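You operate a simulated robot arm through the tools that you are given. There is no shell and no other tool. Be economical: measure what you need, move in short steps, check, and stop when the job is done.

You are at the controls of a simulated robot arm. One attempt, no reset.

## Task
Take the green ribbon reel and put it on the blue card. Take the cream press cloth and put it on top of the white creasing board. Take the teal jug and put it on the teal pouch. Fetch the green cleaner bottle and stand it on the white card. Take the orange thread cone and leave it on the wrapping table. Turn the gap dial to 4. Put the cream folded rag on the craft table top away on the shelf under the ribbon table. Open the accessory drawer. The order is free. Set down upright: teal jug, green cleaner bottle, orange thread cone.

Only the result counts: the job must be done as asked and must still hold three seconds after the hand-in. Knocking over, shifting, dropping, spilling or breaking anything else fails it. Flat cloth is picked up by pressing the open fingertips on it (5 to 10 N) and closing them slowly along it; thin cloth reads only 2 to 8 mm in the jaws.

## Robot
A 6-joint arm with a two-finger parallel gripper on a trunk, on a base that drives. Base frame: it is fixed to the floor where the robot stands at the start and does not move with it; the origin is under the middle of the robot, x ahead of it, y to its left, z up. Readings come in mm, degrees, newtons and seconds.
With the tool pointing down near the work surface it reaches from about 200 to 660 mm from the robot's upright axis, wherever it stands. Its first joint turns from -166.0 to 166.0 degrees. Places, roughly: accessory drawer [200, 900, 1000]; blue card (11x9x3 cm) [600, -400, 1000]; cream folded rag (9x8x3 cm) [-3100, 2200, 800]; cream press cloth (15x15x4 cm) [-5200, -1100, 1300]; gap dial [-3400, 2100, 1000]; green cleaner bottle (5x5x11 cm) [-5200, 500, 1000]; green ribbon reel (6x6x3 cm) [500, -100, 1000]; orange thread cone (5x5x7 cm) [-3300, 1900, 800]; shelf under the ribbon table [-2600, 100, 400]; teal jug (11x7x9 cm) [-5200, -800, 900]; teal pouch [-3250, 0, 750]; white card (15x9x3 cm) [-2900, 2000, 800]; white creasing board (22x18x4 cm) [-2500, 400, 800]; wrapping table [-3200, 100, 800]. Payload 1.57 kg.
Tool frame: the origin (TCP) lies between the finger pads and is the grasp point; the fingertips stand 30 mm ahead of it; z points along the fingers, y is the line along which they close. Largest opening 110 mm; finger width 24, thickness 12; the body of the gripper, 48 by 112 mm, starts 78 mm behind the TCP.
Orientation is that of the tool frame in the base frame, as [roll, pitch, yaw] about the fixed x, y, z axes, in that order (R = Rz(yaw) Ry(pitch) Rx(roll)). With the fingers straight down and closing along the base's y, the tool's x points along the base's -x, its y along +y and its z along -z.

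## Interface
- The arm moves only by the tool drive_tool. Its argument "deltas" is a list of rows, each an object (a shift or turn left out is 0, a gripper value left out holds the last) with "linear": the shift along the tool's x, y, z in cm, a list of three; "turn": the turn, a rotation vector about the tool's x, y, z in rad, a list of three. In form: [{"linear": [tx, ty, tz], "turn": [ax, ay, az]}, ...]. A call has 1 to 12 rows; each row is the pose to reach, as a shift and turn from the pose commanded when the call began, along the tool's axes at that moment. "jaw" is the closure, from 0 (fully open) to 1 (shut), set as the call begins (left out, the last holds). Each row takes 0.2 s and may step no farther than 50 mm and 8.6 degrees from the row before; otherwise, or with a gripper value out of range, the whole call is refused. A pose out of reach is approached as far as the arm can. The call stops where the force on the tool passes 40 N (or 10 N more than at its start, if that is more) or the arm is blocked; 0.2 s more then pass. The fingers move at their own pace (about 108 mm/s each) and stop on an object; they squeeze with about 26 N. The grip force told is the motor's: it shows also when the fingers shut on nothing. Time passes only in rows, and 0.2 s behind the last, so rows that repeat a pose let the fingers close. The reply holds the time, the measured pose of the TCP, the force on the tool along the base axes, the opening and the grip force, in the units named above and with some noise, with the torque about the TCP (base axes, N m) and any sound that the robot's microphone picked up, and new pictures: "views" is both (left out), scene, wrist or none.
- Cameras (640 x 400 px; columns grow to the right, rows downward): "scene" is now at [53.4, 154.7, 1675.5]; the picture's right is [0.15, -0.99, 0.00], its down [-0.84, -0.13, -0.53] and it looks along [0.53, 0.08, -0.85] (base axes); focal length 288 px, centre (320, 200). "wrist" rides on the gripper at [70, 16, -141] in the tool frame; the picture's right is [-0.23, 0.97, 0.00], its down [-0.86, -0.20, -0.48] and it looks along [-0.47, -0.11, 0.88] (tool axes); focal length 222 px, centre (320, 200). There is no depth. A picture from a camera that has moved, and an enlarged one, comes with that camera's place and axes in the base frame and with its lens. The place of the scene camera against the robot may be out by one fixed shift of up to 12 mm in any direction.
- slide_trunk(by): slides the trunk up (or, below 0, down) by that many mm; the arm and the scene camera ride with it, the base frame stays. It gives what a move gives, with no picture.
- roll_base(legs): drives the robot by 1 to 6 legs, each [ahead, left, turn to the left] in mm, mm and degrees, along the robot's own axes; the way and the turn of a leg run together, so that a leg with both is an arc; at most 1500 mm and 180 degrees a leg. The arm and the cameras ride along, it lands a little off, and it stops where it bumps. It gives what a move gives, and a new picture of the scene camera.
- turn_head(pan, tilt): turns the head with the scene camera to pan (to the left, within 120 degrees either way) and tilt (down, from -29 to 69), counted from straight ahead of the robot. It gives what a move gives, and a new picture of the scene camera.
- enlarge(camera, box): a new picture of the part [left, top, right, bottom] of that camera's present view, enlarged. No time passes.
- finish_job(): hands the job in; it is judged then, once.

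Work in short steps. Places have to be worked out from the pictures, the camera data and where the tool is seen: move nearer, look again, correct. Check each grasp and each placing, and mend what went wrong. You have 207 turns and 260 pictures in all, those below and enlarged ones among them. Open the gripper and draw the arm clear of the work before you hand the job in, unless the task says otherwise; then end with one line.

The tools are called after "Request:" as a command line: name --argument value ..., lists and objects as JSON in quotes. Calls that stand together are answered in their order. drive_tool: Moves the arm, as the interface text tells. Its arguments: {"type":"object","properties":{"deltas":{"type":"array","items":{"type":"object","properties":{"linear":{"type":"array","items":{"type":"number"}},"turn":{"type":"array","items":{"type":"number"}}}}},"jaw":{"type":"number"},"views":{"type":"string","enum":["both","scene","wrist","none"]}},"required":["deltas"]} The other tools are called the same way: slide_trunk (by) slides the trunk up or down; roll_base (legs) drives the base; turn_head (pan, tilt) turns the head that bears the scene camera; enlarge (camera, box) takes an enlarged picture of a part of a camera's view; finish_job () hands the job in.

At the start:

```text
time_s: 0.0
tcp_pos: [228.5, 361.4, 1210.4]
ee_rot: [179.9, 0.1, 180.0]
wrist_force: [0.1, 0.1, -0.4]
moment: [-0.01, 0.03, 0.02]
gripper_width: 109.9
finger_force: 0.0
trunk travel left (down, up): [-275.0, 315.0]
robot x, y, heading: [-3.8, -0.4, -0.0]
head pan, tilt: [8.8, 57.8]
```

scene: 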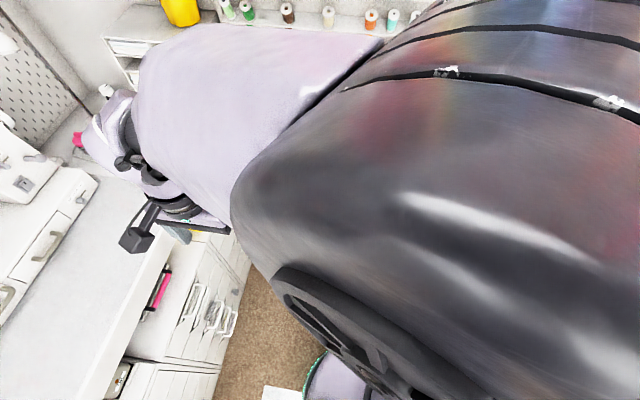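
wrist: 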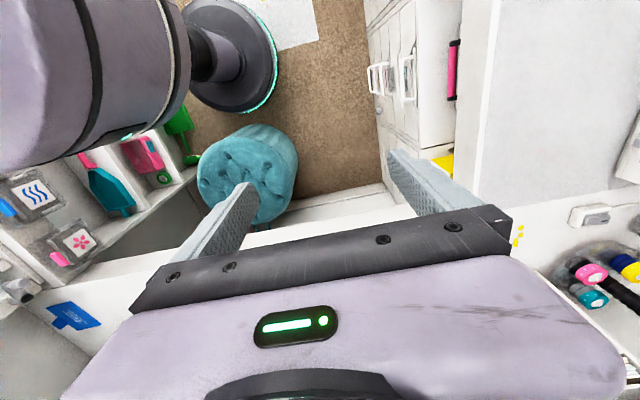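

The arm hides much of the scene view, so I turn the head to the right to look at the reel and the blue card.

Request:
turn_head --pan -30 --tilt 45

Request:
turn_head --pan 70 --tilt 40

```text
time_s: 1.1
tcp_pos: [227.7, 363.8, 1209.3]
ee_rot: [180.0, 0.0, -179.9]
wrist_force: [-0.2, 0.1, -0.4]
moment: [-0.04, -0.01, 0.01]
gripper_width: 110.2
finger_force: 0.1
trunk travel left (down, up): [-275.0, 315.0]
robot x, y, heading: [-3.0, 1.9, -0.1]
head pan, tilt: [-30.0, 45.0]
camera scene: at [55.5, 103.5, 1692.4], right [-0.5, -0.87, 0.0], down [-0.61, 0.35, -0.71], along [0.61, -0.35, -0.71], focal length 288 px, centre (320, 200)
```

scene: 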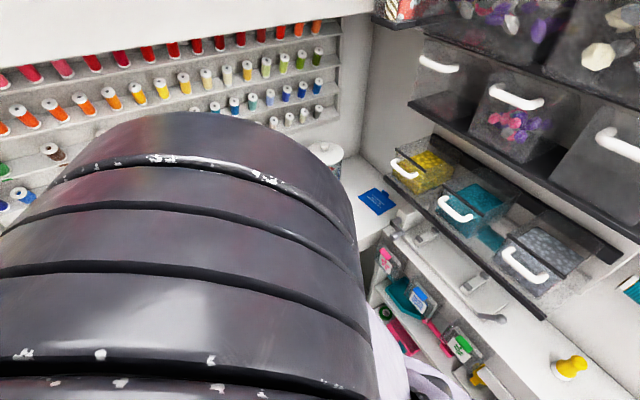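

```text
time_s: 2.8
tcp_pos: [228.4, 363.2, 1208.5]
ee_rot: [180.0, 0.0, -179.9]
wrist_force: [0.5, -0.3, -0.5]
moment: [0.01, 0.0, 0.01]
gripper_width: 110.0
finger_force: 0.2
trunk travel left (down, up): [-275.0, 315.0]
robot x, y, heading: [-2.4, 1.7, -0.2]
head pan, tilt: [70.0, 40.0]
camera scene: at [14.2, 224.0, 1699.7], right [0.94, -0.34, 0.0], down [-0.22, -0.6, -0.77], along [0.26, 0.72, -0.64], focal length 288 px, centre (320, 200)
```

scene: 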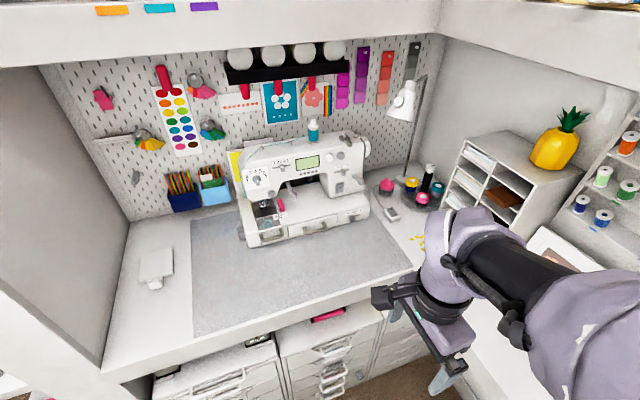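

The machine base seems to hold the accessory drawer. I enlarge it.

Request:
enlarge --camera "scene" --box '[220, 120, 440, 257]'

```text
2.91 times, centred on (330, 188) of scene
camera zoom: at [14.2, 224.0, 1699.7], right [0.94, -0.34, 0.0], down [-0.22, -0.6, -0.77], along [0.26, 0.72, -0.64], focal length 838 px, centre (291, 234)
```

zoom: 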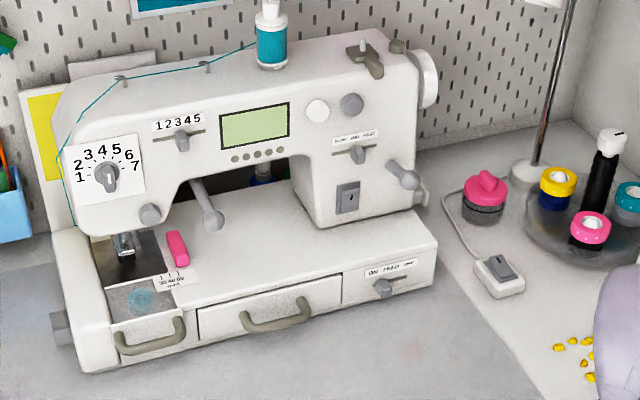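

The wide middle drawer with a bar handle lies at about (230, 880, 1000), which fits the accessory drawer. I drive left towards it and look down at it from nearer.

Request:
roll_base --legs '[[0, 250, 0]]'

Request:
turn_head --pan 70 --tilt 45

```text
time_s: 4.6
tcp_pos: [229.5, 603.7, 1209.9]
ee_rot: [-180.0, 0.0, 179.8]
wrist_force: [0.8, 1.0, -0.9]
moment: [-0.04, 0.01, 0.04]
gripper_width: 109.8
finger_force: 0.0
trunk travel left (down, up): [-275.0, 315.0]
robot x, y, heading: [1.7, 241.1, -0.1]
head pan, tilt: [70.0, 40.0]
camera scene: at [15.4, 465.6, 1699.5], right [0.94, -0.35, 0.0], down [-0.22, -0.6, -0.77], along [0.26, 0.72, -0.64], focal length 288 px, centre (320, 200)
```

scene: 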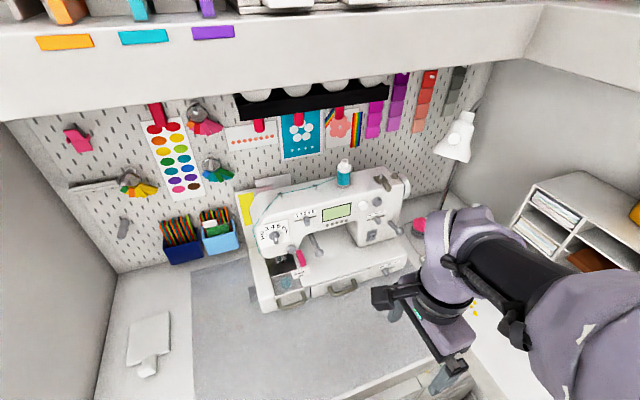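

```text
time_s: 5.2
tcp_pos: [229.7, 603.3, 1209.3]
ee_rot: [179.9, 0.1, 179.9]
wrist_force: [-0.6, -0.1, 0.7]
moment: [-0.03, -0.01, 0.0]
gripper_width: 109.8
finger_force: 0.1
trunk travel left (down, up): [-275.0, 315.0]
robot x, y, heading: [-1.5, 239.8, -0.3]
head pan, tilt: [70.0, 45.0]
camera scene: at [14.1, 460.7, 1692.5], right [0.94, -0.35, 0.0], down [-0.24, -0.66, -0.71], along [0.24, 0.66, -0.71], focal length 288 px, centre (320, 200)
```

scene: 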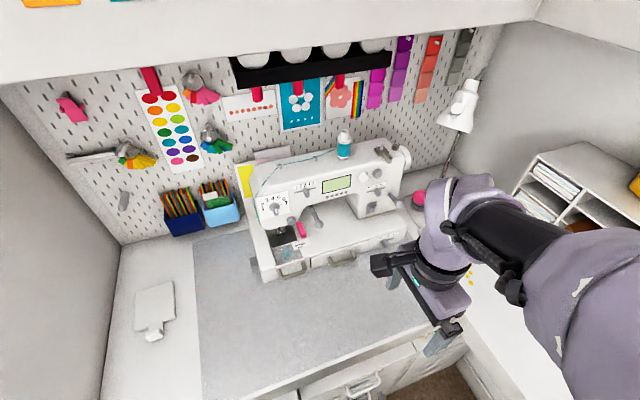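

Request:
enlarge --camera "scene" --box '[240, 180, 420, 292]'

```text
3.56 times, centred on (330, 236) of scene
camera zoom: at [14.1, 460.7, 1692.5], right [0.94, -0.35, 0.0], down [-0.24, -0.66, -0.71], along [0.24, 0.66, -0.71], focal length 1024 px, centre (284, 72)
```

zoom: 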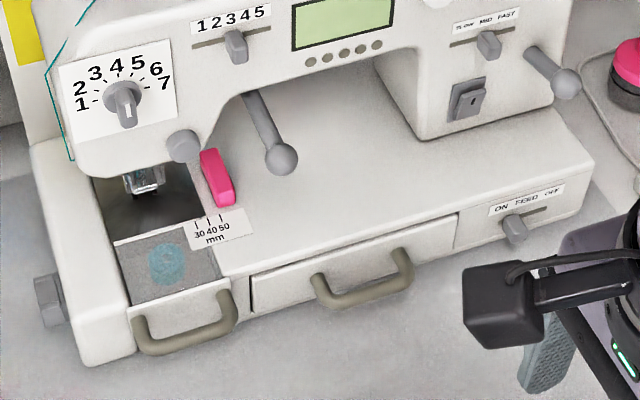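

The handle is estimated at about (219, 834, 1029), with the table at z≈987 and the drawer front along x. I move the tool nearer and look with the wrist camera.

Request:
drive_tool --deltas '[{"linear": [0.3, 4.5, 0]}, {"linear": [0.6, 9, 1]}, {"linear": [1, 13.5, 3]}, {"linear": [1, 17, 5]}, {"linear": [1, 17, 5]}]' --jaw 0.5

```text
time_s: 6.5
tcp_pos: [221.3, 775.0, 1159.4]
ee_rot: [-180.0, -0.2, 179.9]
wrist_force: [1.2, 0.1, 0.1]
moment: [0.0, -0.02, -0.01]
gripper_width: 55.1
finger_force: 0.0
trunk travel left (down, up): [-275.0, 315.0]
robot x, y, heading: [-3.3, 243.2, -0.1]
head pan, tilt: [70.0, 45.0]
camera scene: at [13.9, 460.2, 1692.6], right [0.94, -0.35, 0.0], down [-0.24, -0.66, -0.71], along [0.24, 0.66, -0.71], focal length 288 px, centre (320, 200)
camera wrist: at [151.1, 791.1, 1301.2], right [0.23, 0.97, 0.0], down [0.85, -0.2, 0.48], along [0.47, -0.11, -0.88], focal length 222 px, centre (320, 200)
```

scene: 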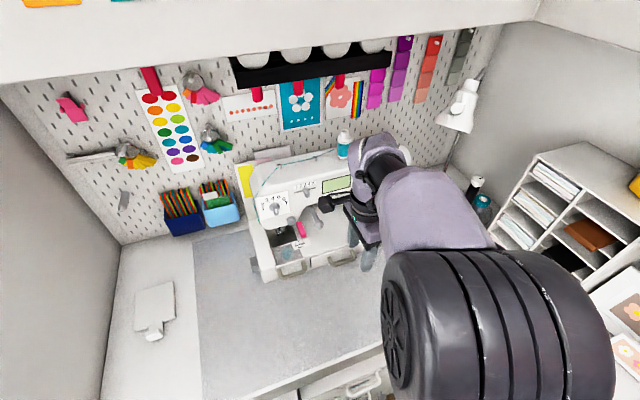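
wrist: 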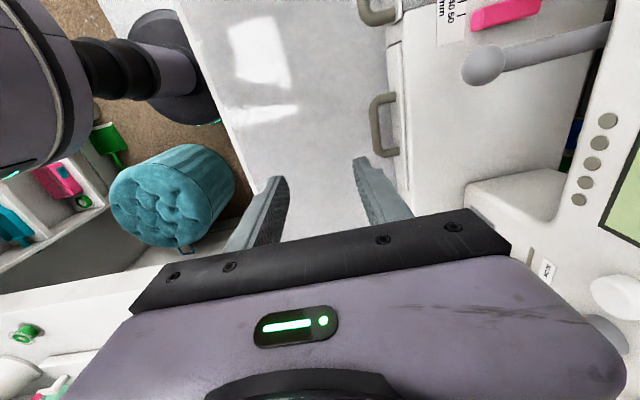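

The handle bar shows at about (215, 846), with roughly a 20 mm gap behind it. I narrow the jaws and come lower, just in front of it, to measure again.

Request:
drive_tool --deltas '[{"linear": [0.3, 2, 3]}, {"linear": [0.6, 4.0, 7.0]}, {"linear": [0.6, 4.0, 7.0]}]' --jaw 0.76 --views "wrist"

Request:
enlarge --camera "wrist" --box '[260, 60, 480, 220]'

```text
time_s: 7.2
tcp_pos: [214.8, 814.2, 1089.7]
ee_rot: [180.0, 0.0, 179.7]
wrist_force: [0.7, 0.7, 0.5]
moment: [-0.02, -0.01, -0.01]
gripper_width: 26.4
finger_force: 0.0
trunk travel left (down, up): [-275.0, 315.0]
robot x, y, heading: [3.3, 240.4, -0.5]
head pan, tilt: [70.0, 45.0]
camera wrist: at [145.2, 830.6, 1230.8], right [0.23, 0.97, 0.0], down [0.85, -0.2, 0.48], along [0.47, -0.11, -0.88], focal length 222 px, centre (320, 200)
```

wrist: 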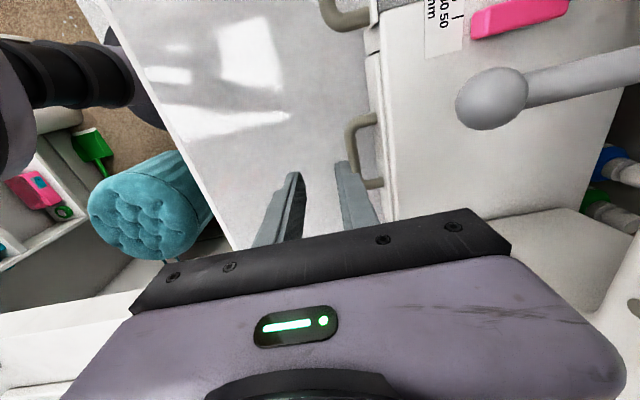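

```text
2.50 times, centred on (370, 140) of wrist
camera zoom: at [145.2, 830.6, 1230.8], right [0.23, 0.97, 0.0], down [0.85, -0.2, 0.48], along [0.47, -0.11, -0.88], focal length 555 px, centre (195, 350)
```

zoom: 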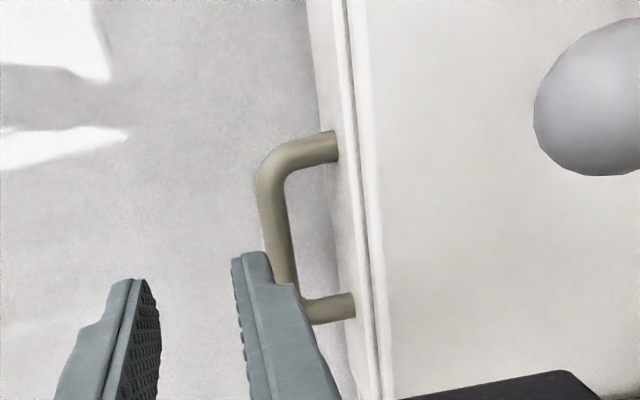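

The bar triangulates to y≈846.5, z≈1022, with a gap of about 24 mm behind it. I shift to y≈843 and lower so the rear finger drops behind the bar.

Request:
drive_tool --deltas '[{"linear": [0, 2.9, 0]}, {"linear": [0, 2.9, 2.5]}, {"linear": [0, 2.9, 4]}, {"linear": [0, 2.9, 5.5]}, {"linear": [0, 2.9, 5.5]}]' --views "wrist"

```text
time_s: 8.4
tcp_pos: [214.3, 841.6, 1034.9]
ee_rot: [-180.0, 0.0, 179.8]
wrist_force: [-0.2, -0.1, 0.1]
moment: [0.02, -0.01, 0.01]
gripper_width: 26.3
finger_force: 0.3
trunk travel left (down, up): [-275.0, 315.0]
robot x, y, heading: [0.3, 238.8, -0.2]
head pan, tilt: [70.0, 45.0]
camera wrist: at [144.2, 857.9, 1175.4], right [0.23, 0.97, 0.0], down [0.85, -0.2, 0.48], along [0.47, -0.11, -0.88], focal length 222 px, centre (320, 200)
```

wrist: 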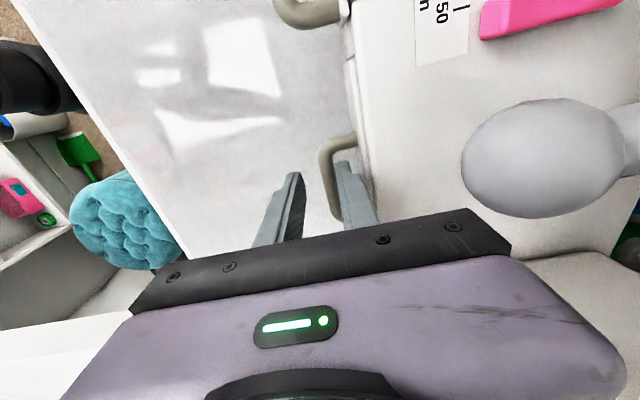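

The rear finger is behind the bar with no contact. I close on the bar.

Request:
drive_tool --deltas '[{"linear": [0, 0, 0]}, {"linear": [0, 0, 0]}]' --jaw 1 --views "none"

Request:
drive_tool --deltas '[{"linear": [0, -1.5, 0]}, {"linear": [0, -3, 0]}, {"linear": [0, -4.5, 0]}, {"linear": [0, -6, 0]}, {"linear": [0, -7.5, 0]}, {"linear": [0, -9, 0]}, {"linear": [0, -9, 0]}]' --views "both"

```text
time_s: 9.1
tcp_pos: [214.7, 841.1, 1036.8]
ee_rot: [179.7, 0.1, 179.7]
wrist_force: [-0.3, 0.6, 23.6]
moment: [0.04, 0.13, -0.01]
gripper_width: 0.0
finger_force: 21.4
trunk travel left (down, up): [-275.0, 315.0]
robot x, y, heading: [-1.7, 245.1, -0.6]
head pan, tilt: [70.0, 45.0]
```

```text
time_s: 10.0
tcp_pos: [215.1, 789.1, 1036.8]
ee_rot: [179.6, 0.2, 179.9]
wrist_force: [-2.0, 0.2, 20.5]
moment: [0.05, 0.21, -0.33]
gripper_width: 0.0
finger_force: 20.9
trunk travel left (down, up): [-275.0, 315.0]
robot x, y, heading: [3.4, 241.6, -0.2]
head pan, tilt: [70.0, 45.0]
stopped in row 4: the force on the tool passed its limit at 43 N (the readings are from after the stop); the commanded pose is now the measured one
camera scene: at [12.7, 459.9, 1692.3], right [0.94, -0.35, 0.0], down [-0.24, -0.66, -0.71], along [0.24, 0.66, -0.71], focal length 288 px, centre (320, 200)
camera wrist: at [143.7, 804.4, 1178.4], right [0.23, 0.97, 0.01], down [0.85, -0.21, 0.48], along [0.47, -0.1, -0.88], focal length 222 px, centre (320, 200)
```

scene: 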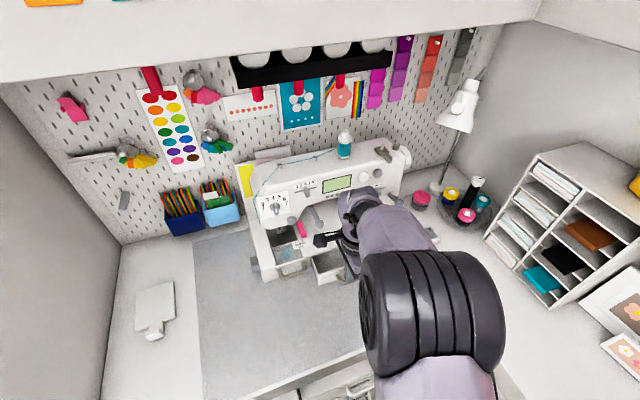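
wrist: 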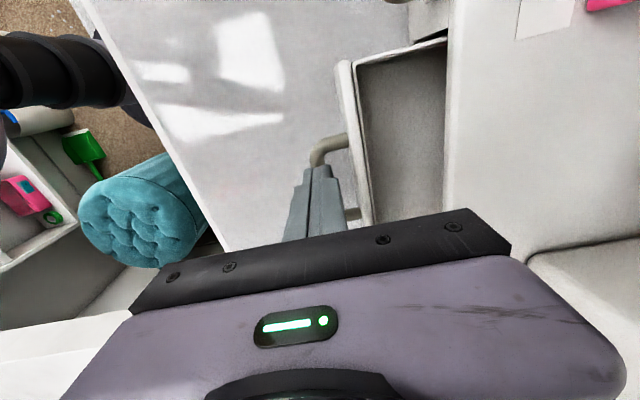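

The drawer has come out about 50 mm, but the fingers seem to sit only on top of the bar. I open a little, go 12 mm deeper and look.

Request:
drive_tool --deltas '[{"linear": [0, 0, 0]}, {"linear": [0, 0, 0]}]' --jaw 0.76 --views "none"

Request:
enlarge --camera "wrist" --box '[260, 60, 480, 220]'

```text
time_s: 10.6
tcp_pos: [212.6, 787.7, 1036.4]
ee_rot: [179.7, 0.3, 179.7]
wrist_force: [-2.3, 0.2, 24.2]
moment: [0.37, 0.08, 0.19]
gripper_width: 26.6
finger_force: 0.0
trunk travel left (down, up): [-275.0, 315.0]
robot x, y, heading: [1.4, 241.9, -0.0]
head pan, tilt: [70.0, 45.0]
```

```text
2.50 times, centred on (370, 140) of wrist
camera zoom: at [143.8, 803.0, 1178.1], right [0.23, 0.97, 0.01], down [0.85, -0.2, 0.48], along [0.47, -0.1, -0.88], focal length 555 px, centre (195, 350)
```

zoom: 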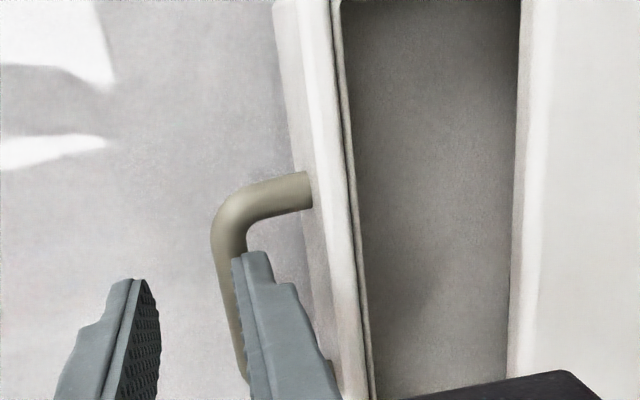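

Still 24 N upward, so a finger rests on the bar, which must lie lower than I estimated. I raise, shift +y by 11 mm and go down deeper.

Request:
drive_tool --deltas '[{"linear": [0, 0, -1.5]}, {"linear": [-0.3, 1.1, -1.5]}, {"linear": [-0.3, 1.1, -1.5]}]' --views "none"

Request:
enlarge --camera "wrist" --box '[260, 60, 480, 220]'

```text
time_s: 11.4
tcp_pos: [217.3, 798.5, 1050.1]
ee_rot: [179.8, 0.1, 179.8]
wrist_force: [-0.7, 0.2, -0.4]
moment: [0.01, 0.01, 0.01]
gripper_width: 26.7
finger_force: 0.0
trunk travel left (down, up): [-275.0, 315.0]
robot x, y, heading: [-1.1, 238.8, -0.3]
head pan, tilt: [70.0, 45.0]
```

```text
2.50 times, centred on (370, 140) of wrist
camera zoom: at [147.4, 815.6, 1191.4], right [0.23, 0.97, 0.0], down [0.85, -0.2, 0.48], along [0.47, -0.11, -0.88], focal length 555 px, centre (195, 350)
```

zoom: 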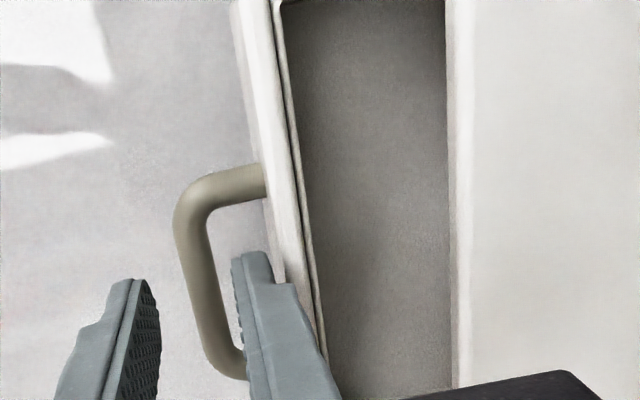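

The finger tip now sits over the gap, so I shift 2 mm back and lower to z≈1023.

Request:
drive_tool --deltas '[{"linear": [0.5, -0.2, 0.7]}, {"linear": [0.5, -0.2, 1.4]}, {"linear": [0.5, -0.2, 2.1]}, {"linear": [0.5, -0.2, 2.7]}, {"linear": [0.5, -0.2, 2.7]}]' --views "none"

Request:
enlarge --camera "wrist" --box '[260, 60, 480, 220]'

```text
time_s: 12.6
tcp_pos: [213.3, 797.9, 1023.2]
ee_rot: [179.8, 0.2, 179.8]
wrist_force: [0.0, -0.5, 0.3]
moment: [0.01, 0.04, -0.02]
gripper_width: 26.4
finger_force: 0.0
trunk travel left (down, up): [-275.0, 315.0]
robot x, y, heading: [-4.5, 240.5, -0.2]
head pan, tilt: [70.0, 45.0]
```

```text
2.50 times, centred on (370, 140) of wrist
camera zoom: at [143.4, 814.1, 1164.9], right [0.23, 0.97, 0.0], down [0.85, -0.2, 0.48], along [0.47, -0.11, -0.88], focal length 555 px, centre (195, 350)
```

zoom: 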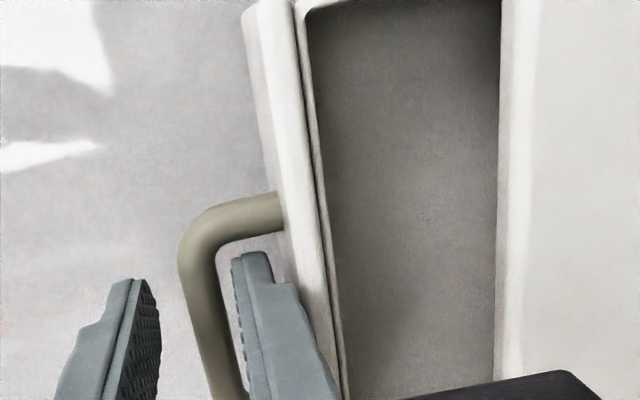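

The finger is now well down behind the bar and free of contact. I close and pull gently.

Request:
drive_tool --deltas '[{"linear": [0, 0, 0]}, {"linear": [0, 0, 0]}]' --jaw 1 --views "none"

Request:
drive_tool --deltas '[{"linear": [0, -1, 0]}, {"linear": [0, -2, 0]}, {"linear": [0, -3, 0]}, {"linear": [0, -4, 0]}, {"linear": [0, -5, 0]}, {"linear": [0, -6, 0]}, {"linear": [0, -6, 0]}]' --views "wrist"

```text
time_s: 13.2
tcp_pos: [213.0, 798.9, 1025.1]
ee_rot: [179.8, 0.1, 179.9]
wrist_force: [-0.5, 0.6, -0.8]
moment: [0.02, -0.07, 0.69]
gripper_width: 11.8
finger_force: 29.1
trunk travel left (down, up): [-275.0, 315.0]
robot x, y, heading: [0.7, 244.1, -0.1]
head pan, tilt: [70.0, 45.0]
```

```text
time_s: 14.4
tcp_pos: [212.5, 763.3, 1024.2]
ee_rot: [179.0, 0.4, -179.6]
wrist_force: [0.5, 19.4, -15.8]
moment: [0.49, 0.04, 0.58]
gripper_width: 11.5
finger_force: 29.4
trunk travel left (down, up): [-275.0, 315.0]
robot x, y, heading: [0.1, 241.9, -0.3]
head pan, tilt: [70.0, 45.0]
stopped in row 5: the force on the tool passed its limit at 49 N (the readings are from after the stop); the commanded pose is now the measured one
camera wrist: at [142.7, 776.9, 1164.8], right [0.22, 0.97, 0.02], down [0.85, -0.2, 0.48], along [0.47, -0.09, -0.88], focal length 222 px, centre (320, 200)
```

wrist: 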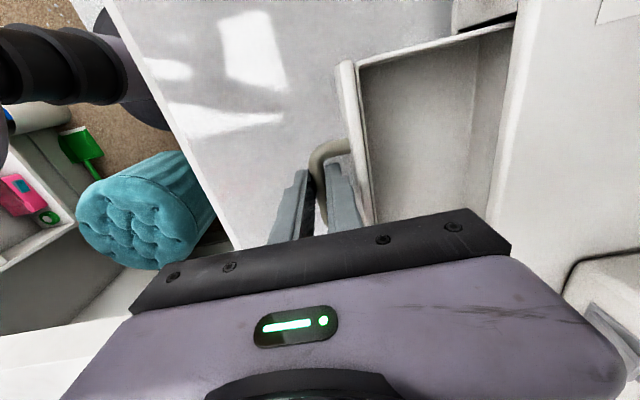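

The drawer reached its end stop (about 80 mm out). I release with a small opening and lift straight up.

Request:
drive_tool --deltas '[{"linear": [0, 0, 0]}, {"linear": [0, 0, 0]}]' --jaw 0.78 --views "none"

Request:
drive_tool --deltas '[{"linear": [0, 0, -2]}, {"linear": [0, 0, -5]}, {"linear": [0, 0, -9]}, {"linear": [0, 0, -13]}, {"linear": [0, 0, -17]}, {"linear": [0, 0, -17]}]' --views "wrist"

```text
time_s: 15.0
tcp_pos: [212.7, 758.2, 1025.7]
ee_rot: [179.0, 0.3, -180.0]
wrist_force: [0.1, 0.1, -0.1]
moment: [0.04, 0.0, -0.05]
gripper_width: 24.6
finger_force: 0.1
trunk travel left (down, up): [-275.0, 315.0]
robot x, y, heading: [0.7, 241.9, -0.2]
head pan, tilt: [70.0, 45.0]
```

```text
time_s: 16.4
tcp_pos: [213.0, 756.3, 1195.8]
ee_rot: [179.1, 0.4, -179.9]
wrist_force: [-0.6, 0.0, 0.4]
moment: [0.05, -0.04, 0.02]
gripper_width: 24.1
finger_force: 0.0
trunk travel left (down, up): [-275.0, 315.0]
robot x, y, heading: [-0.4, 243.4, -0.2]
head pan, tilt: [70.0, 45.0]
camera wrist: at [142.3, 770.7, 1336.0], right [0.23, 0.97, 0.02], down [0.85, -0.21, 0.48], along [0.47, -0.09, -0.88], focal length 222 px, centre (320, 200)
```

wrist: 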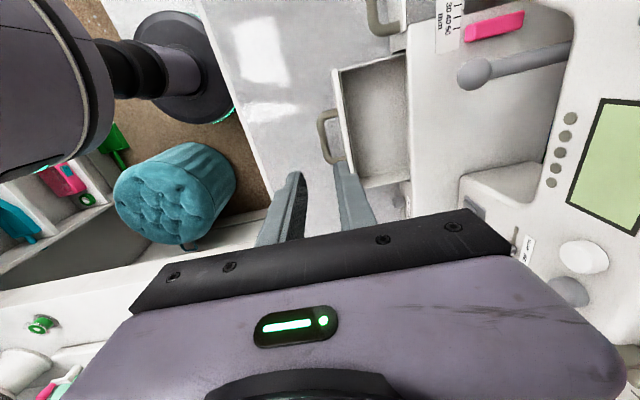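

The drawer stays open, and a green reel shows on the front table. I retract the arm and drive back right, looking forward.

Request:
drive_tool --deltas '[{"linear": [0, -5, 0]}, {"linear": [0, -10, 0]}, {"linear": [0, -15, -2]}, {"linear": [0, -15, -2]}]' --jaw 0 --views "none"

Request:
roll_base --legs '[[0, -340, 0]]'

Request:
turn_head --pan -10 --tilt 45

```text
refused: row 3 steps farther than a row can; nothing moved
```

```text
time_s: 18.6
tcp_pos: [209.1, 405.3, 1194.5]
ee_rot: [179.0, 0.2, -179.5]
wrist_force: [0.2, -0.2, -0.3]
moment: [-0.03, -0.03, 0.0]
gripper_width: 24.0
finger_force: 0.1
trunk travel left (down, up): [-275.0, 315.0]
robot x, y, heading: [2.5, -108.8, 0.0]
head pan, tilt: [70.0, 45.0]
camera scene: at [12.8, 109.3, 1692.5], right [0.94, -0.34, 0.0], down [-0.24, -0.66, -0.71], along [0.24, 0.67, -0.71], focal length 288 px, centre (320, 200)
```

scene: 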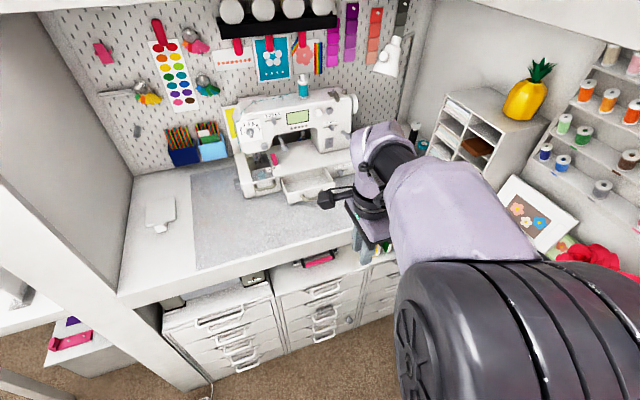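

```text
time_s: 20.2
tcp_pos: [209.8, 406.2, 1195.1]
ee_rot: [179.0, 0.3, -179.6]
wrist_force: [-0.1, 0.2, 1.1]
moment: [0.01, -0.01, 0.03]
gripper_width: 24.2
finger_force: 0.1
trunk travel left (down, up): [-275.0, 315.0]
robot x, y, heading: [3.4, -108.4, 0.3]
head pan, tilt: [-10.0, 45.0]
camera scene: at [65.4, 19.9, 1692.4], right [-0.17, -0.99, 0.0], down [-0.7, 0.12, -0.71], along [0.7, -0.12, -0.71], focal length 288 px, centre (320, 200)
```

scene: 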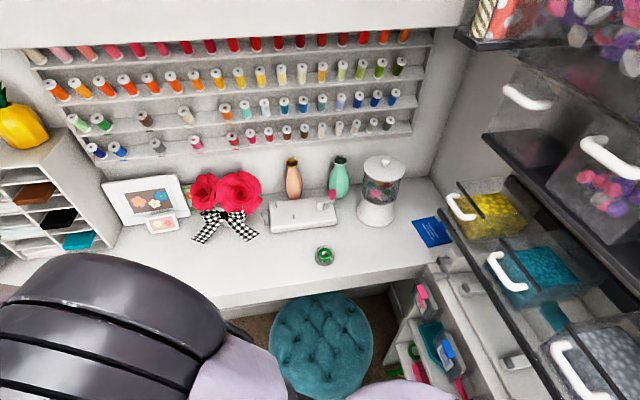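

The reel is at about (527, −74) and the card at about (561, −414), both within reach from here. I carry the open gripper over to the reel.

Request:
drive_tool --deltas '[{"linear": [-2.5, -4, 0]}, {"linear": [-5, -8, 0]}, {"linear": [-7.5, -12, 0]}, {"linear": [-10, -16, 0]}, {"linear": [-12.5, -20, 0]}, {"linear": [-15, -24, 0]}, {"linear": [-17.5, -28, 0]}, {"linear": [-20, -32, 0]}, {"linear": [-22.5, -36, 0]}, {"linear": [-25, -40, 0]}, {"linear": [-27.5, -44, 0.5]}, {"linear": [-30, -47.7, 1]}]' --jaw 0 --views "wrist"

```text
time_s: 22.8
tcp_pos: [513.3, -70.6, 1178.6]
ee_rot: [179.0, 0.4, -179.6]
wrist_force: [-0.5, -0.1, 0.7]
moment: [0.06, 0.01, 0.0]
gripper_width: 110.2
finger_force: 0.1
trunk travel left (down, up): [-275.0, 315.0]
robot x, y, heading: [1.0, -107.8, 0.2]
head pan, tilt: [-10.0, 45.0]
camera wrist: at [443.1, -57.2, 1319.0], right [0.22, 0.98, 0.02], down [0.85, -0.2, 0.48], along [0.47, -0.09, -0.88], focal length 222 px, centre (320, 200)
```

wrist: 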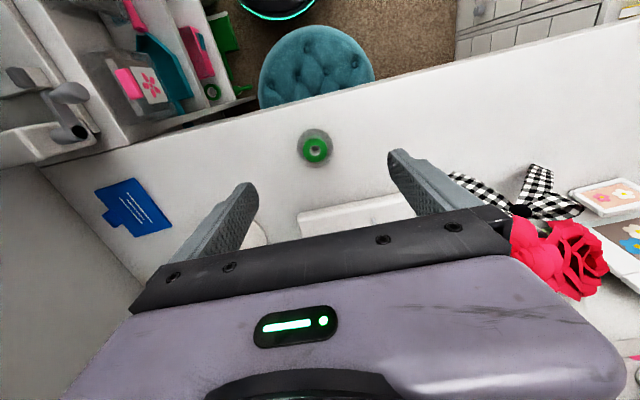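

Both views put the reel at (527, −78). I descend over it with the jaws wide open to just above the table.

Request:
drive_tool --deltas '[{"linear": [-1.4, -0.6, 4]}, {"linear": [-1.4, -0.6, 8.5]}, {"linear": [-1.4, -0.6, 11.5]}, {"linear": [-1.4, -0.6, 11.5]}]' --views "wrist"

```text
time_s: 23.8
tcp_pos: [526.4, -73.9, 1063.0]
ee_rot: [179.0, 0.4, -179.6]
wrist_force: [-0.4, 0.2, -0.7]
moment: [-0.03, 0.0, 0.02]
gripper_width: 110.1
finger_force: 0.0
trunk travel left (down, up): [-275.0, 315.0]
robot x, y, heading: [-1.2, -109.0, 0.3]
head pan, tilt: [-10.0, 45.0]
camera wrist: at [456.0, -59.9, 1204.4], right [0.22, 0.98, 0.02], down [0.85, -0.2, 0.48], along [0.47, -0.09, -0.88], focal length 222 px, centre (320, 200)
```

wrist: 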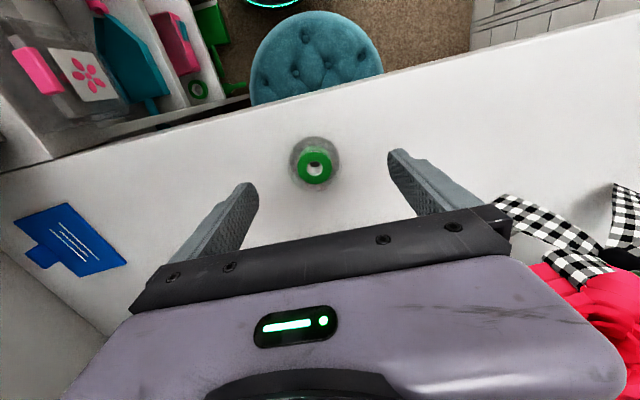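

The parallax suggests the table might lie lower (960–985). I line up, descend in small steps and check.

Request:
drive_tool --deltas '[{"linear": [0, -0.5, 2]}, {"linear": [0, -0.5, 4]}, {"linear": [0, -0.5, 4.6]}, {"linear": [0, -0.5, 4.6]}]' --views "wrist"

```text
time_s: 24.8
tcp_pos: [530.0, -77.2, 1016.6]
ee_rot: [179.2, 0.3, -179.6]
wrist_force: [0.4, 0.8, -0.5]
moment: [-0.02, 0.01, 0.04]
gripper_width: 110.1
finger_force: 0.1
trunk travel left (down, up): [-275.0, 315.0]
robot x, y, heading: [-1.3, -109.1, 0.1]
head pan, tilt: [-10.0, 45.0]
camera wrist: at [458.6, -62.9, 1158.3], right [0.22, 0.98, 0.02], down [0.85, -0.2, 0.48], along [0.47, -0.09, -0.88], focal length 222 px, centre (320, 200)
```

wrist: 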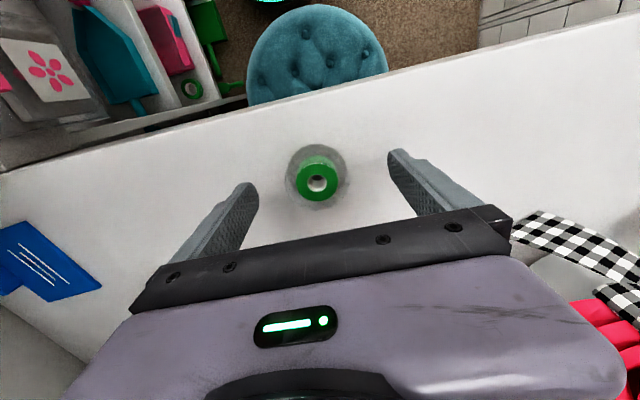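

The reel is centred between the fingers and the tips have no contact yet. I descend in 4 mm steps until the tips are near the table.

Request:
drive_tool --deltas '[{"linear": [0, 0, 0.4]}, {"linear": [0, 0, 0.8]}, {"linear": [0, 0, 1.2]}, {"linear": [0, 0, 1.5]}, {"linear": [0, 0, 1.5]}]' --views "wrist"

```text
time_s: 26.0
tcp_pos: [529.3, -76.6, 1003.8]
ee_rot: [179.0, 0.4, -179.6]
wrist_force: [-0.9, 0.1, 0.3]
moment: [-0.02, 0.01, -0.02]
gripper_width: 110.0
finger_force: 0.0
trunk travel left (down, up): [-275.0, 315.0]
robot x, y, heading: [-0.0, -110.5, -0.1]
head pan, tilt: [-10.0, 45.0]
camera wrist: at [458.3, -62.6, 1143.8], right [0.22, 0.98, 0.02], down [0.85, -0.2, 0.48], along [0.47, -0.09, -0.88], focal length 222 px, centre (320, 200)
```

wrist: 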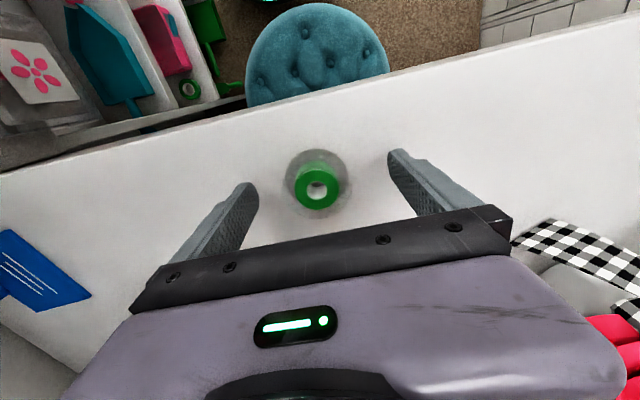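

The tips are at about z 974 around the reel. I close gently and read the width.

Request:
drive_tool --deltas '[{"linear": [0, 0, 0]}, {"linear": [0, 0, 0]}, {"linear": [0, 0, 0]}, {"linear": [0, 0, 0]}]' --jaw 1 --views "wrist"

```text
time_s: 27.0
tcp_pos: [527.9, -76.6, 1002.6]
ee_rot: [179.1, 0.5, -179.6]
wrist_force: [-1.2, -4.5, 11.5]
moment: [-0.11, 0.04, -0.03]
gripper_width: 0.0
finger_force: 20.8
trunk travel left (down, up): [-275.0, 315.0]
robot x, y, heading: [3.8, -109.9, 0.2]
head pan, tilt: [-10.0, 45.0]
camera wrist: at [457.7, -63.1, 1144.4], right [0.22, 0.98, 0.02], down [0.85, -0.2, 0.48], along [0.47, -0.09, -0.88], focal length 222 px, centre (320, 200)
```

wrist: 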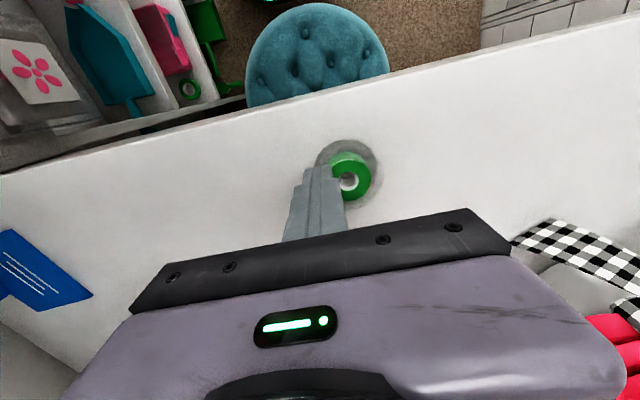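

The jaws shut on nothing: the tips rode over the reel and pushed it about 25 mm to +y, so the reel is lower than I thought. I lift and reopen to re-measure.

Request:
drive_tool --deltas '[{"linear": [0, 0, -2]}, {"linear": [0, 2.0, -4]}, {"linear": [0, 2.0, -4]}]' --views "none"

Request:
drive_tool --deltas '[{"linear": [0, 0, 0]}, {"linear": [0, 0, 0]}, {"linear": [0, 0, 0]}]' --jaw 0 --views "wrist"

Request:
enlarge --camera "wrist" --box '[240, 90, 420, 230]'

```text
time_s: 27.8
tcp_pos: [527.9, -56.6, 1043.0]
ee_rot: [179.1, 0.3, -179.6]
wrist_force: [-0.2, 0.1, -0.2]
moment: [0.02, -0.01, -0.03]
gripper_width: 0.0
finger_force: 21.5
trunk travel left (down, up): [-275.0, 315.0]
robot x, y, heading: [1.4, -110.2, 0.2]
head pan, tilt: [-10.0, 45.0]
```

```text
time_s: 28.6
tcp_pos: [527.1, -56.0, 1044.2]
ee_rot: [179.0, 0.3, -179.6]
wrist_force: [0.4, 1.2, -0.3]
moment: [0.0, 0.01, 0.0]
gripper_width: 110.2
finger_force: 0.2
trunk travel left (down, up): [-275.0, 315.0]
robot x, y, heading: [3.1, -111.9, 0.0]
head pan, tilt: [-10.0, 45.0]
camera wrist: at [456.9, -41.9, 1185.1], right [0.22, 0.98, 0.02], down [0.85, -0.2, 0.48], along [0.47, -0.09, -0.88], focal length 222 px, centre (320, 200)
```

wrist: 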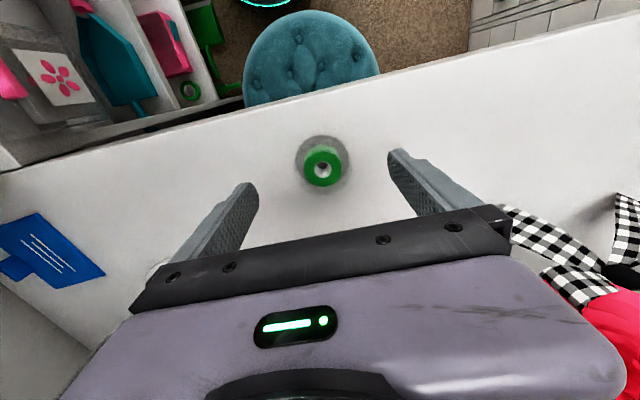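

```text
2.86 times, centred on (330, 160) of wrist
camera zoom: at [456.9, -41.9, 1185.1], right [0.22, 0.98, 0.02], down [0.85, -0.2, 0.48], along [0.47, -0.09, -0.88], focal length 635 px, centre (291, 314)
```

zoom: 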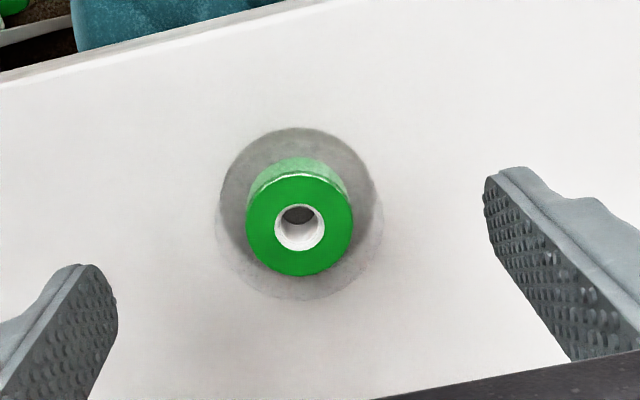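

From the clear flanges' apparent size the top of the reel is at z≈971 and the table at ≈947, centre (534, −53). I descend to TCP z≈984 watching force.

Request:
drive_tool --deltas '[{"linear": [-0.7, 0.3, 3]}, {"linear": [-0.7, 0.3, 5]}, {"linear": [-0.7, 0.3, 5.5]}, {"linear": [-0.7, 0.3, 6]}, {"linear": [-0.7, 0.3, 6]}]' --views "none"

Request:
drive_tool --deltas '[{"linear": [0, 0, 0]}, {"linear": [0, 0, 0]}, {"linear": [0, 0, 0]}, {"linear": [0, 0, 0]}]' --jaw 1 --views "wrist"

```text
time_s: 29.8
tcp_pos: [533.8, -53.5, 983.1]
ee_rot: [179.2, 0.3, -179.6]
wrist_force: [-0.9, -0.2, -0.5]
moment: [-0.03, 0.02, -0.01]
gripper_width: 110.0
finger_force: 0.1
trunk travel left (down, up): [-275.0, 315.0]
robot x, y, heading: [1.3, -106.1, 0.5]
head pan, tilt: [-10.0, 45.0]
```

```text
time_s: 30.8
tcp_pos: [534.0, -52.8, 982.9]
ee_rot: [179.0, 0.4, -179.6]
wrist_force: [-0.3, 1.1, 0.3]
moment: [0.03, 0.0, 0.0]
gripper_width: 56.5
finger_force: 26.1
trunk travel left (down, up): [-275.0, 315.0]
robot x, y, heading: [-2.7, -111.2, 0.3]
head pan, tilt: [-10.0, 45.0]
camera wrist: at [463.8, -39.4, 1124.6], right [0.22, 0.98, 0.02], down [0.85, -0.2, 0.48], along [0.47, -0.09, -0.88], focal length 222 px, centre (320, 200)
```

wrist: 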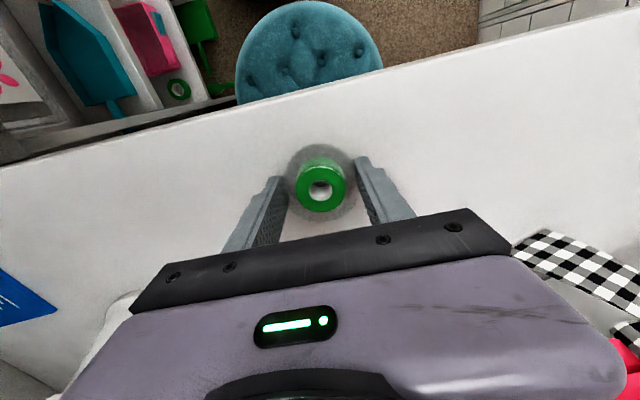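

The reel is gripped (56.5 mm). I lift it and look at the region around the card and the bins shelf to the right before travelling.

Request:
drive_tool --deltas '[{"linear": [0, 0, -3]}, {"linear": [0, 0, -7]}, {"linear": [0, 0, -9]}, {"linear": [0, 0, -9]}]' --views "none"

Request:
turn_head --pan -55 --tilt 50

```text
time_s: 31.8
tcp_pos: [534.2, -53.1, 1071.1]
ee_rot: [179.1, 0.2, -179.6]
wrist_force: [-0.5, 0.1, -0.6]
moment: [0.0, -0.01, 0.03]
gripper_width: 56.6
finger_force: 26.1
trunk travel left (down, up): [-275.0, 315.0]
robot x, y, heading: [0.7, -109.7, 0.1]
head pan, tilt: [-10.0, 45.0]
```

```text
time_s: 32.9
tcp_pos: [534.0, -53.6, 1071.8]
ee_rot: [179.0, 0.3, -179.6]
wrist_force: [-0.7, -0.7, -1.2]
moment: [-0.01, -0.03, 0.02]
gripper_width: 56.5
finger_force: 26.1
trunk travel left (down, up): [-275.0, 315.0]
robot x, y, heading: [-1.6, -110.5, 0.0]
head pan, tilt: [-55.0, 50.0]
camera scene: at [29.6, -29.2, 1685.5], right [-0.82, -0.58, 0.0], down [-0.44, 0.63, -0.64], along [0.37, -0.53, -0.77], focal length 288 px, centre (320, 200)
```

scene: 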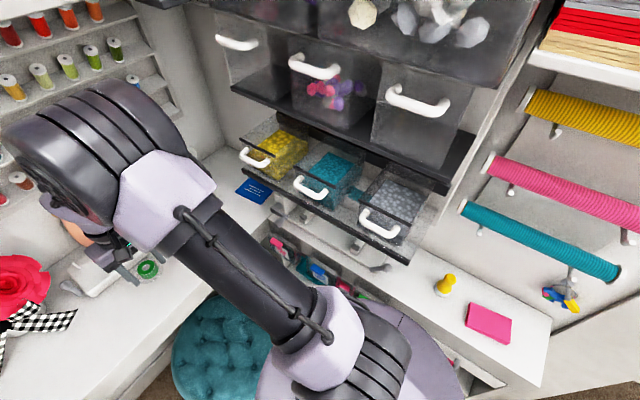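

A rack with bins stands to the right and its rail may be near the arm's path. I advance in part towards the card and look again.

Request:
drive_tool --deltas '[{"linear": [0, -4.5, 0]}, {"linear": [0, -9, 0]}, {"linear": [0, -13.5, 0]}, {"linear": [0, -18, 0]}, {"linear": [0, -21, 0]}, {"linear": [0, -21, 0]}]' --views "both"

```text
time_s: 34.3
tcp_pos: [536.2, -264.5, 1068.3]
ee_rot: [179.1, 0.3, -179.6]
wrist_force: [0.2, 0.1, -0.4]
moment: [-0.01, 0.0, 0.0]
gripper_width: 56.9
finger_force: 26.3
trunk travel left (down, up): [-275.0, 315.0]
robot x, y, heading: [3.4, -114.1, 0.0]
head pan, tilt: [-55.0, 50.0]
camera scene: at [29.5, -28.9, 1685.5], right [-0.82, -0.58, 0.0], down [-0.44, 0.63, -0.64], along [0.37, -0.53, -0.77], focal length 288 px, centre (320, 200)
camera wrist: at [463.9, -250.8, 1209.5], right [0.22, 0.98, 0.02], down [0.85, -0.2, 0.48], along [0.47, -0.09, -0.88], focal length 222 px, centre (320, 200)
```

scene: 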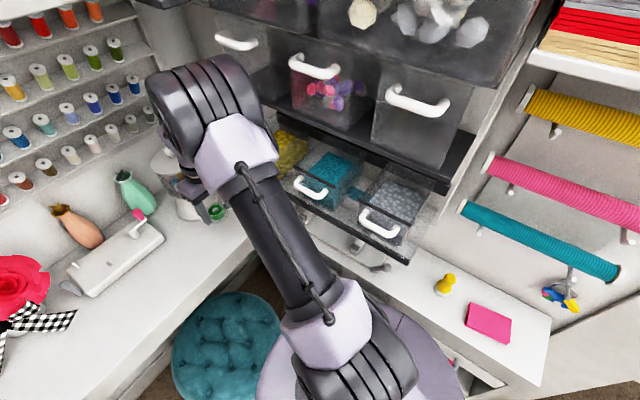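
wrist: 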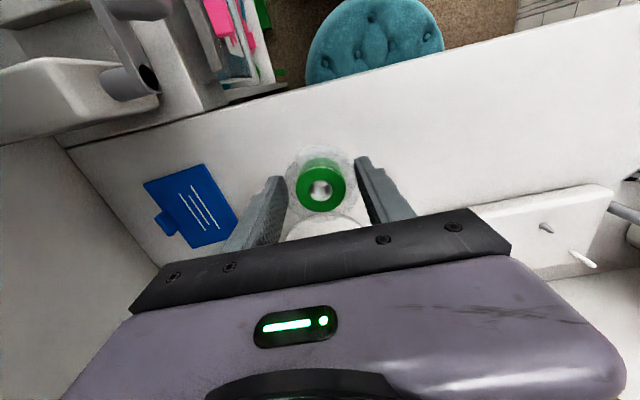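

The card centre is at about (573, −441) and nothing stands in the wrist's path; the upper shelf is at z≈1345, y≈−428. I continue in small steps and check the elbow clearance.

Request:
drive_tool --deltas '[{"linear": [-0.5, -4, 0]}, {"linear": [-1, -8, 0]}, {"linear": [-1.5, -10, 0]}, {"linear": [-1.5, -10, 0]}]' --views "both"

```text
time_s: 35.3
tcp_pos: [549.7, -363.3, 1067.5]
ee_rot: [179.1, 0.1, -179.5]
wrist_force: [-0.4, -0.2, 0.0]
moment: [0.02, 0.01, -0.02]
gripper_width: 57.5
finger_force: 25.8
trunk travel left (down, up): [-275.0, 315.0]
robot x, y, heading: [-0.2, -110.2, 0.3]
head pan, tilt: [-55.0, 50.0]
camera scene: at [29.4, -26.4, 1685.3], right [-0.82, -0.58, 0.0], down [-0.44, 0.62, -0.64], along [0.37, -0.53, -0.77], focal length 288 px, centre (320, 200)
camera wrist: at [479.1, -348.9, 1208.2], right [0.22, 0.98, 0.02], down [0.85, -0.2, 0.48], along [0.47, -0.09, -0.88], focal length 222 px, centre (320, 200)
```

scene: 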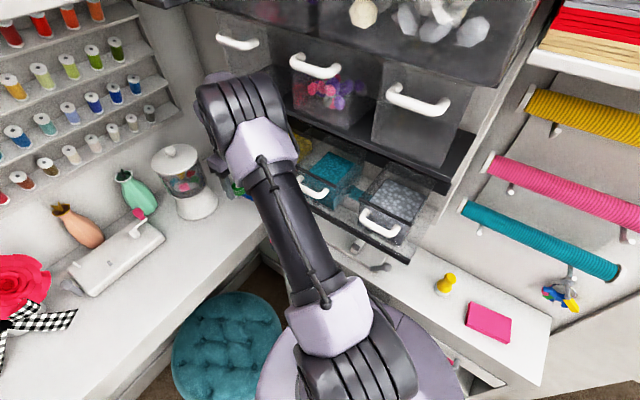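
wrist: 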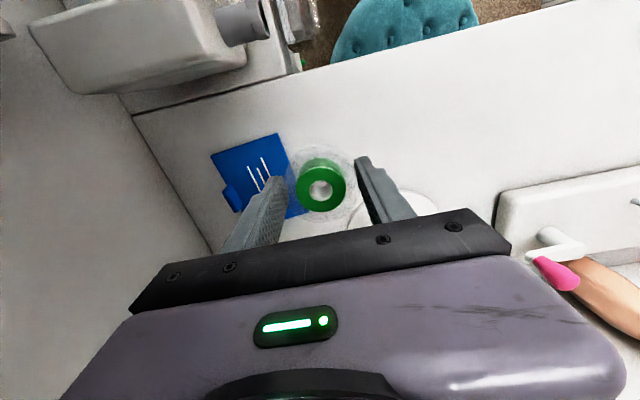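

All clear so far, with the card centre at about (570, −445). I move the reel over it, to about (564, −432).

Request:
drive_tool --deltas '[{"linear": [-0.7, -3.5, 0]}, {"linear": [-1.4, -7, 0]}, {"linear": [-1.4, -7, 0]}]' --views "both"

```text
time_s: 35.7
tcp_pos: [560.6, -370.5, 1067.2]
ee_rot: [178.8, -0.1, -179.5]
wrist_force: [5.2, 25.9, 2.8]
moment: [-4.08, 1.09, -2.42]
gripper_width: 57.4
finger_force: 26.2
trunk travel left (down, up): [-275.0, 315.0]
robot x, y, heading: [1.4, -110.3, 0.6]
head pan, tilt: [-55.0, 50.0]
stopped in row 2: the force on the tool passed its limit at 71 N (the readings are from after the stop); the commanded pose is now the measured one
camera scene: at [29.3, -12.6, 1684.8], right [-0.81, -0.58, 0.01], down [-0.45, 0.62, -0.65], along [0.37, -0.53, -0.76], focal length 288 px, centre (320, 200)
camera wrist: at [491.4, -357.0, 1208.5], right [0.22, 0.98, 0.02], down [0.86, -0.2, 0.47], along [0.47, -0.09, -0.88], focal length 222 px, centre (320, 200)
```

scene: 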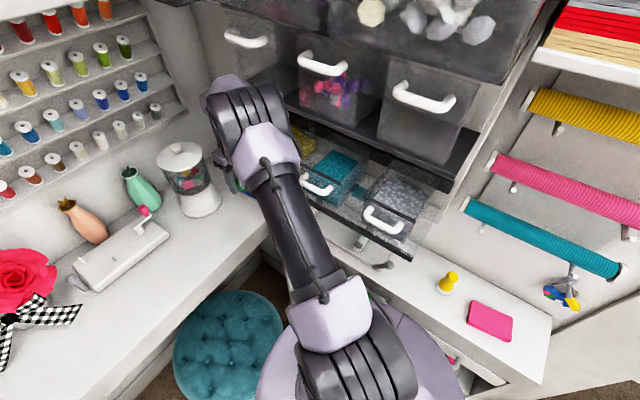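
wrist: 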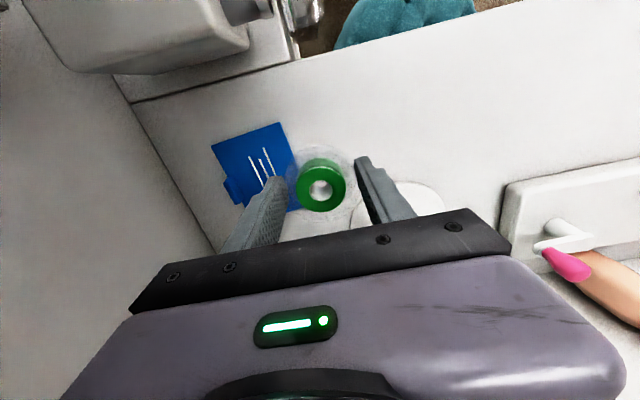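

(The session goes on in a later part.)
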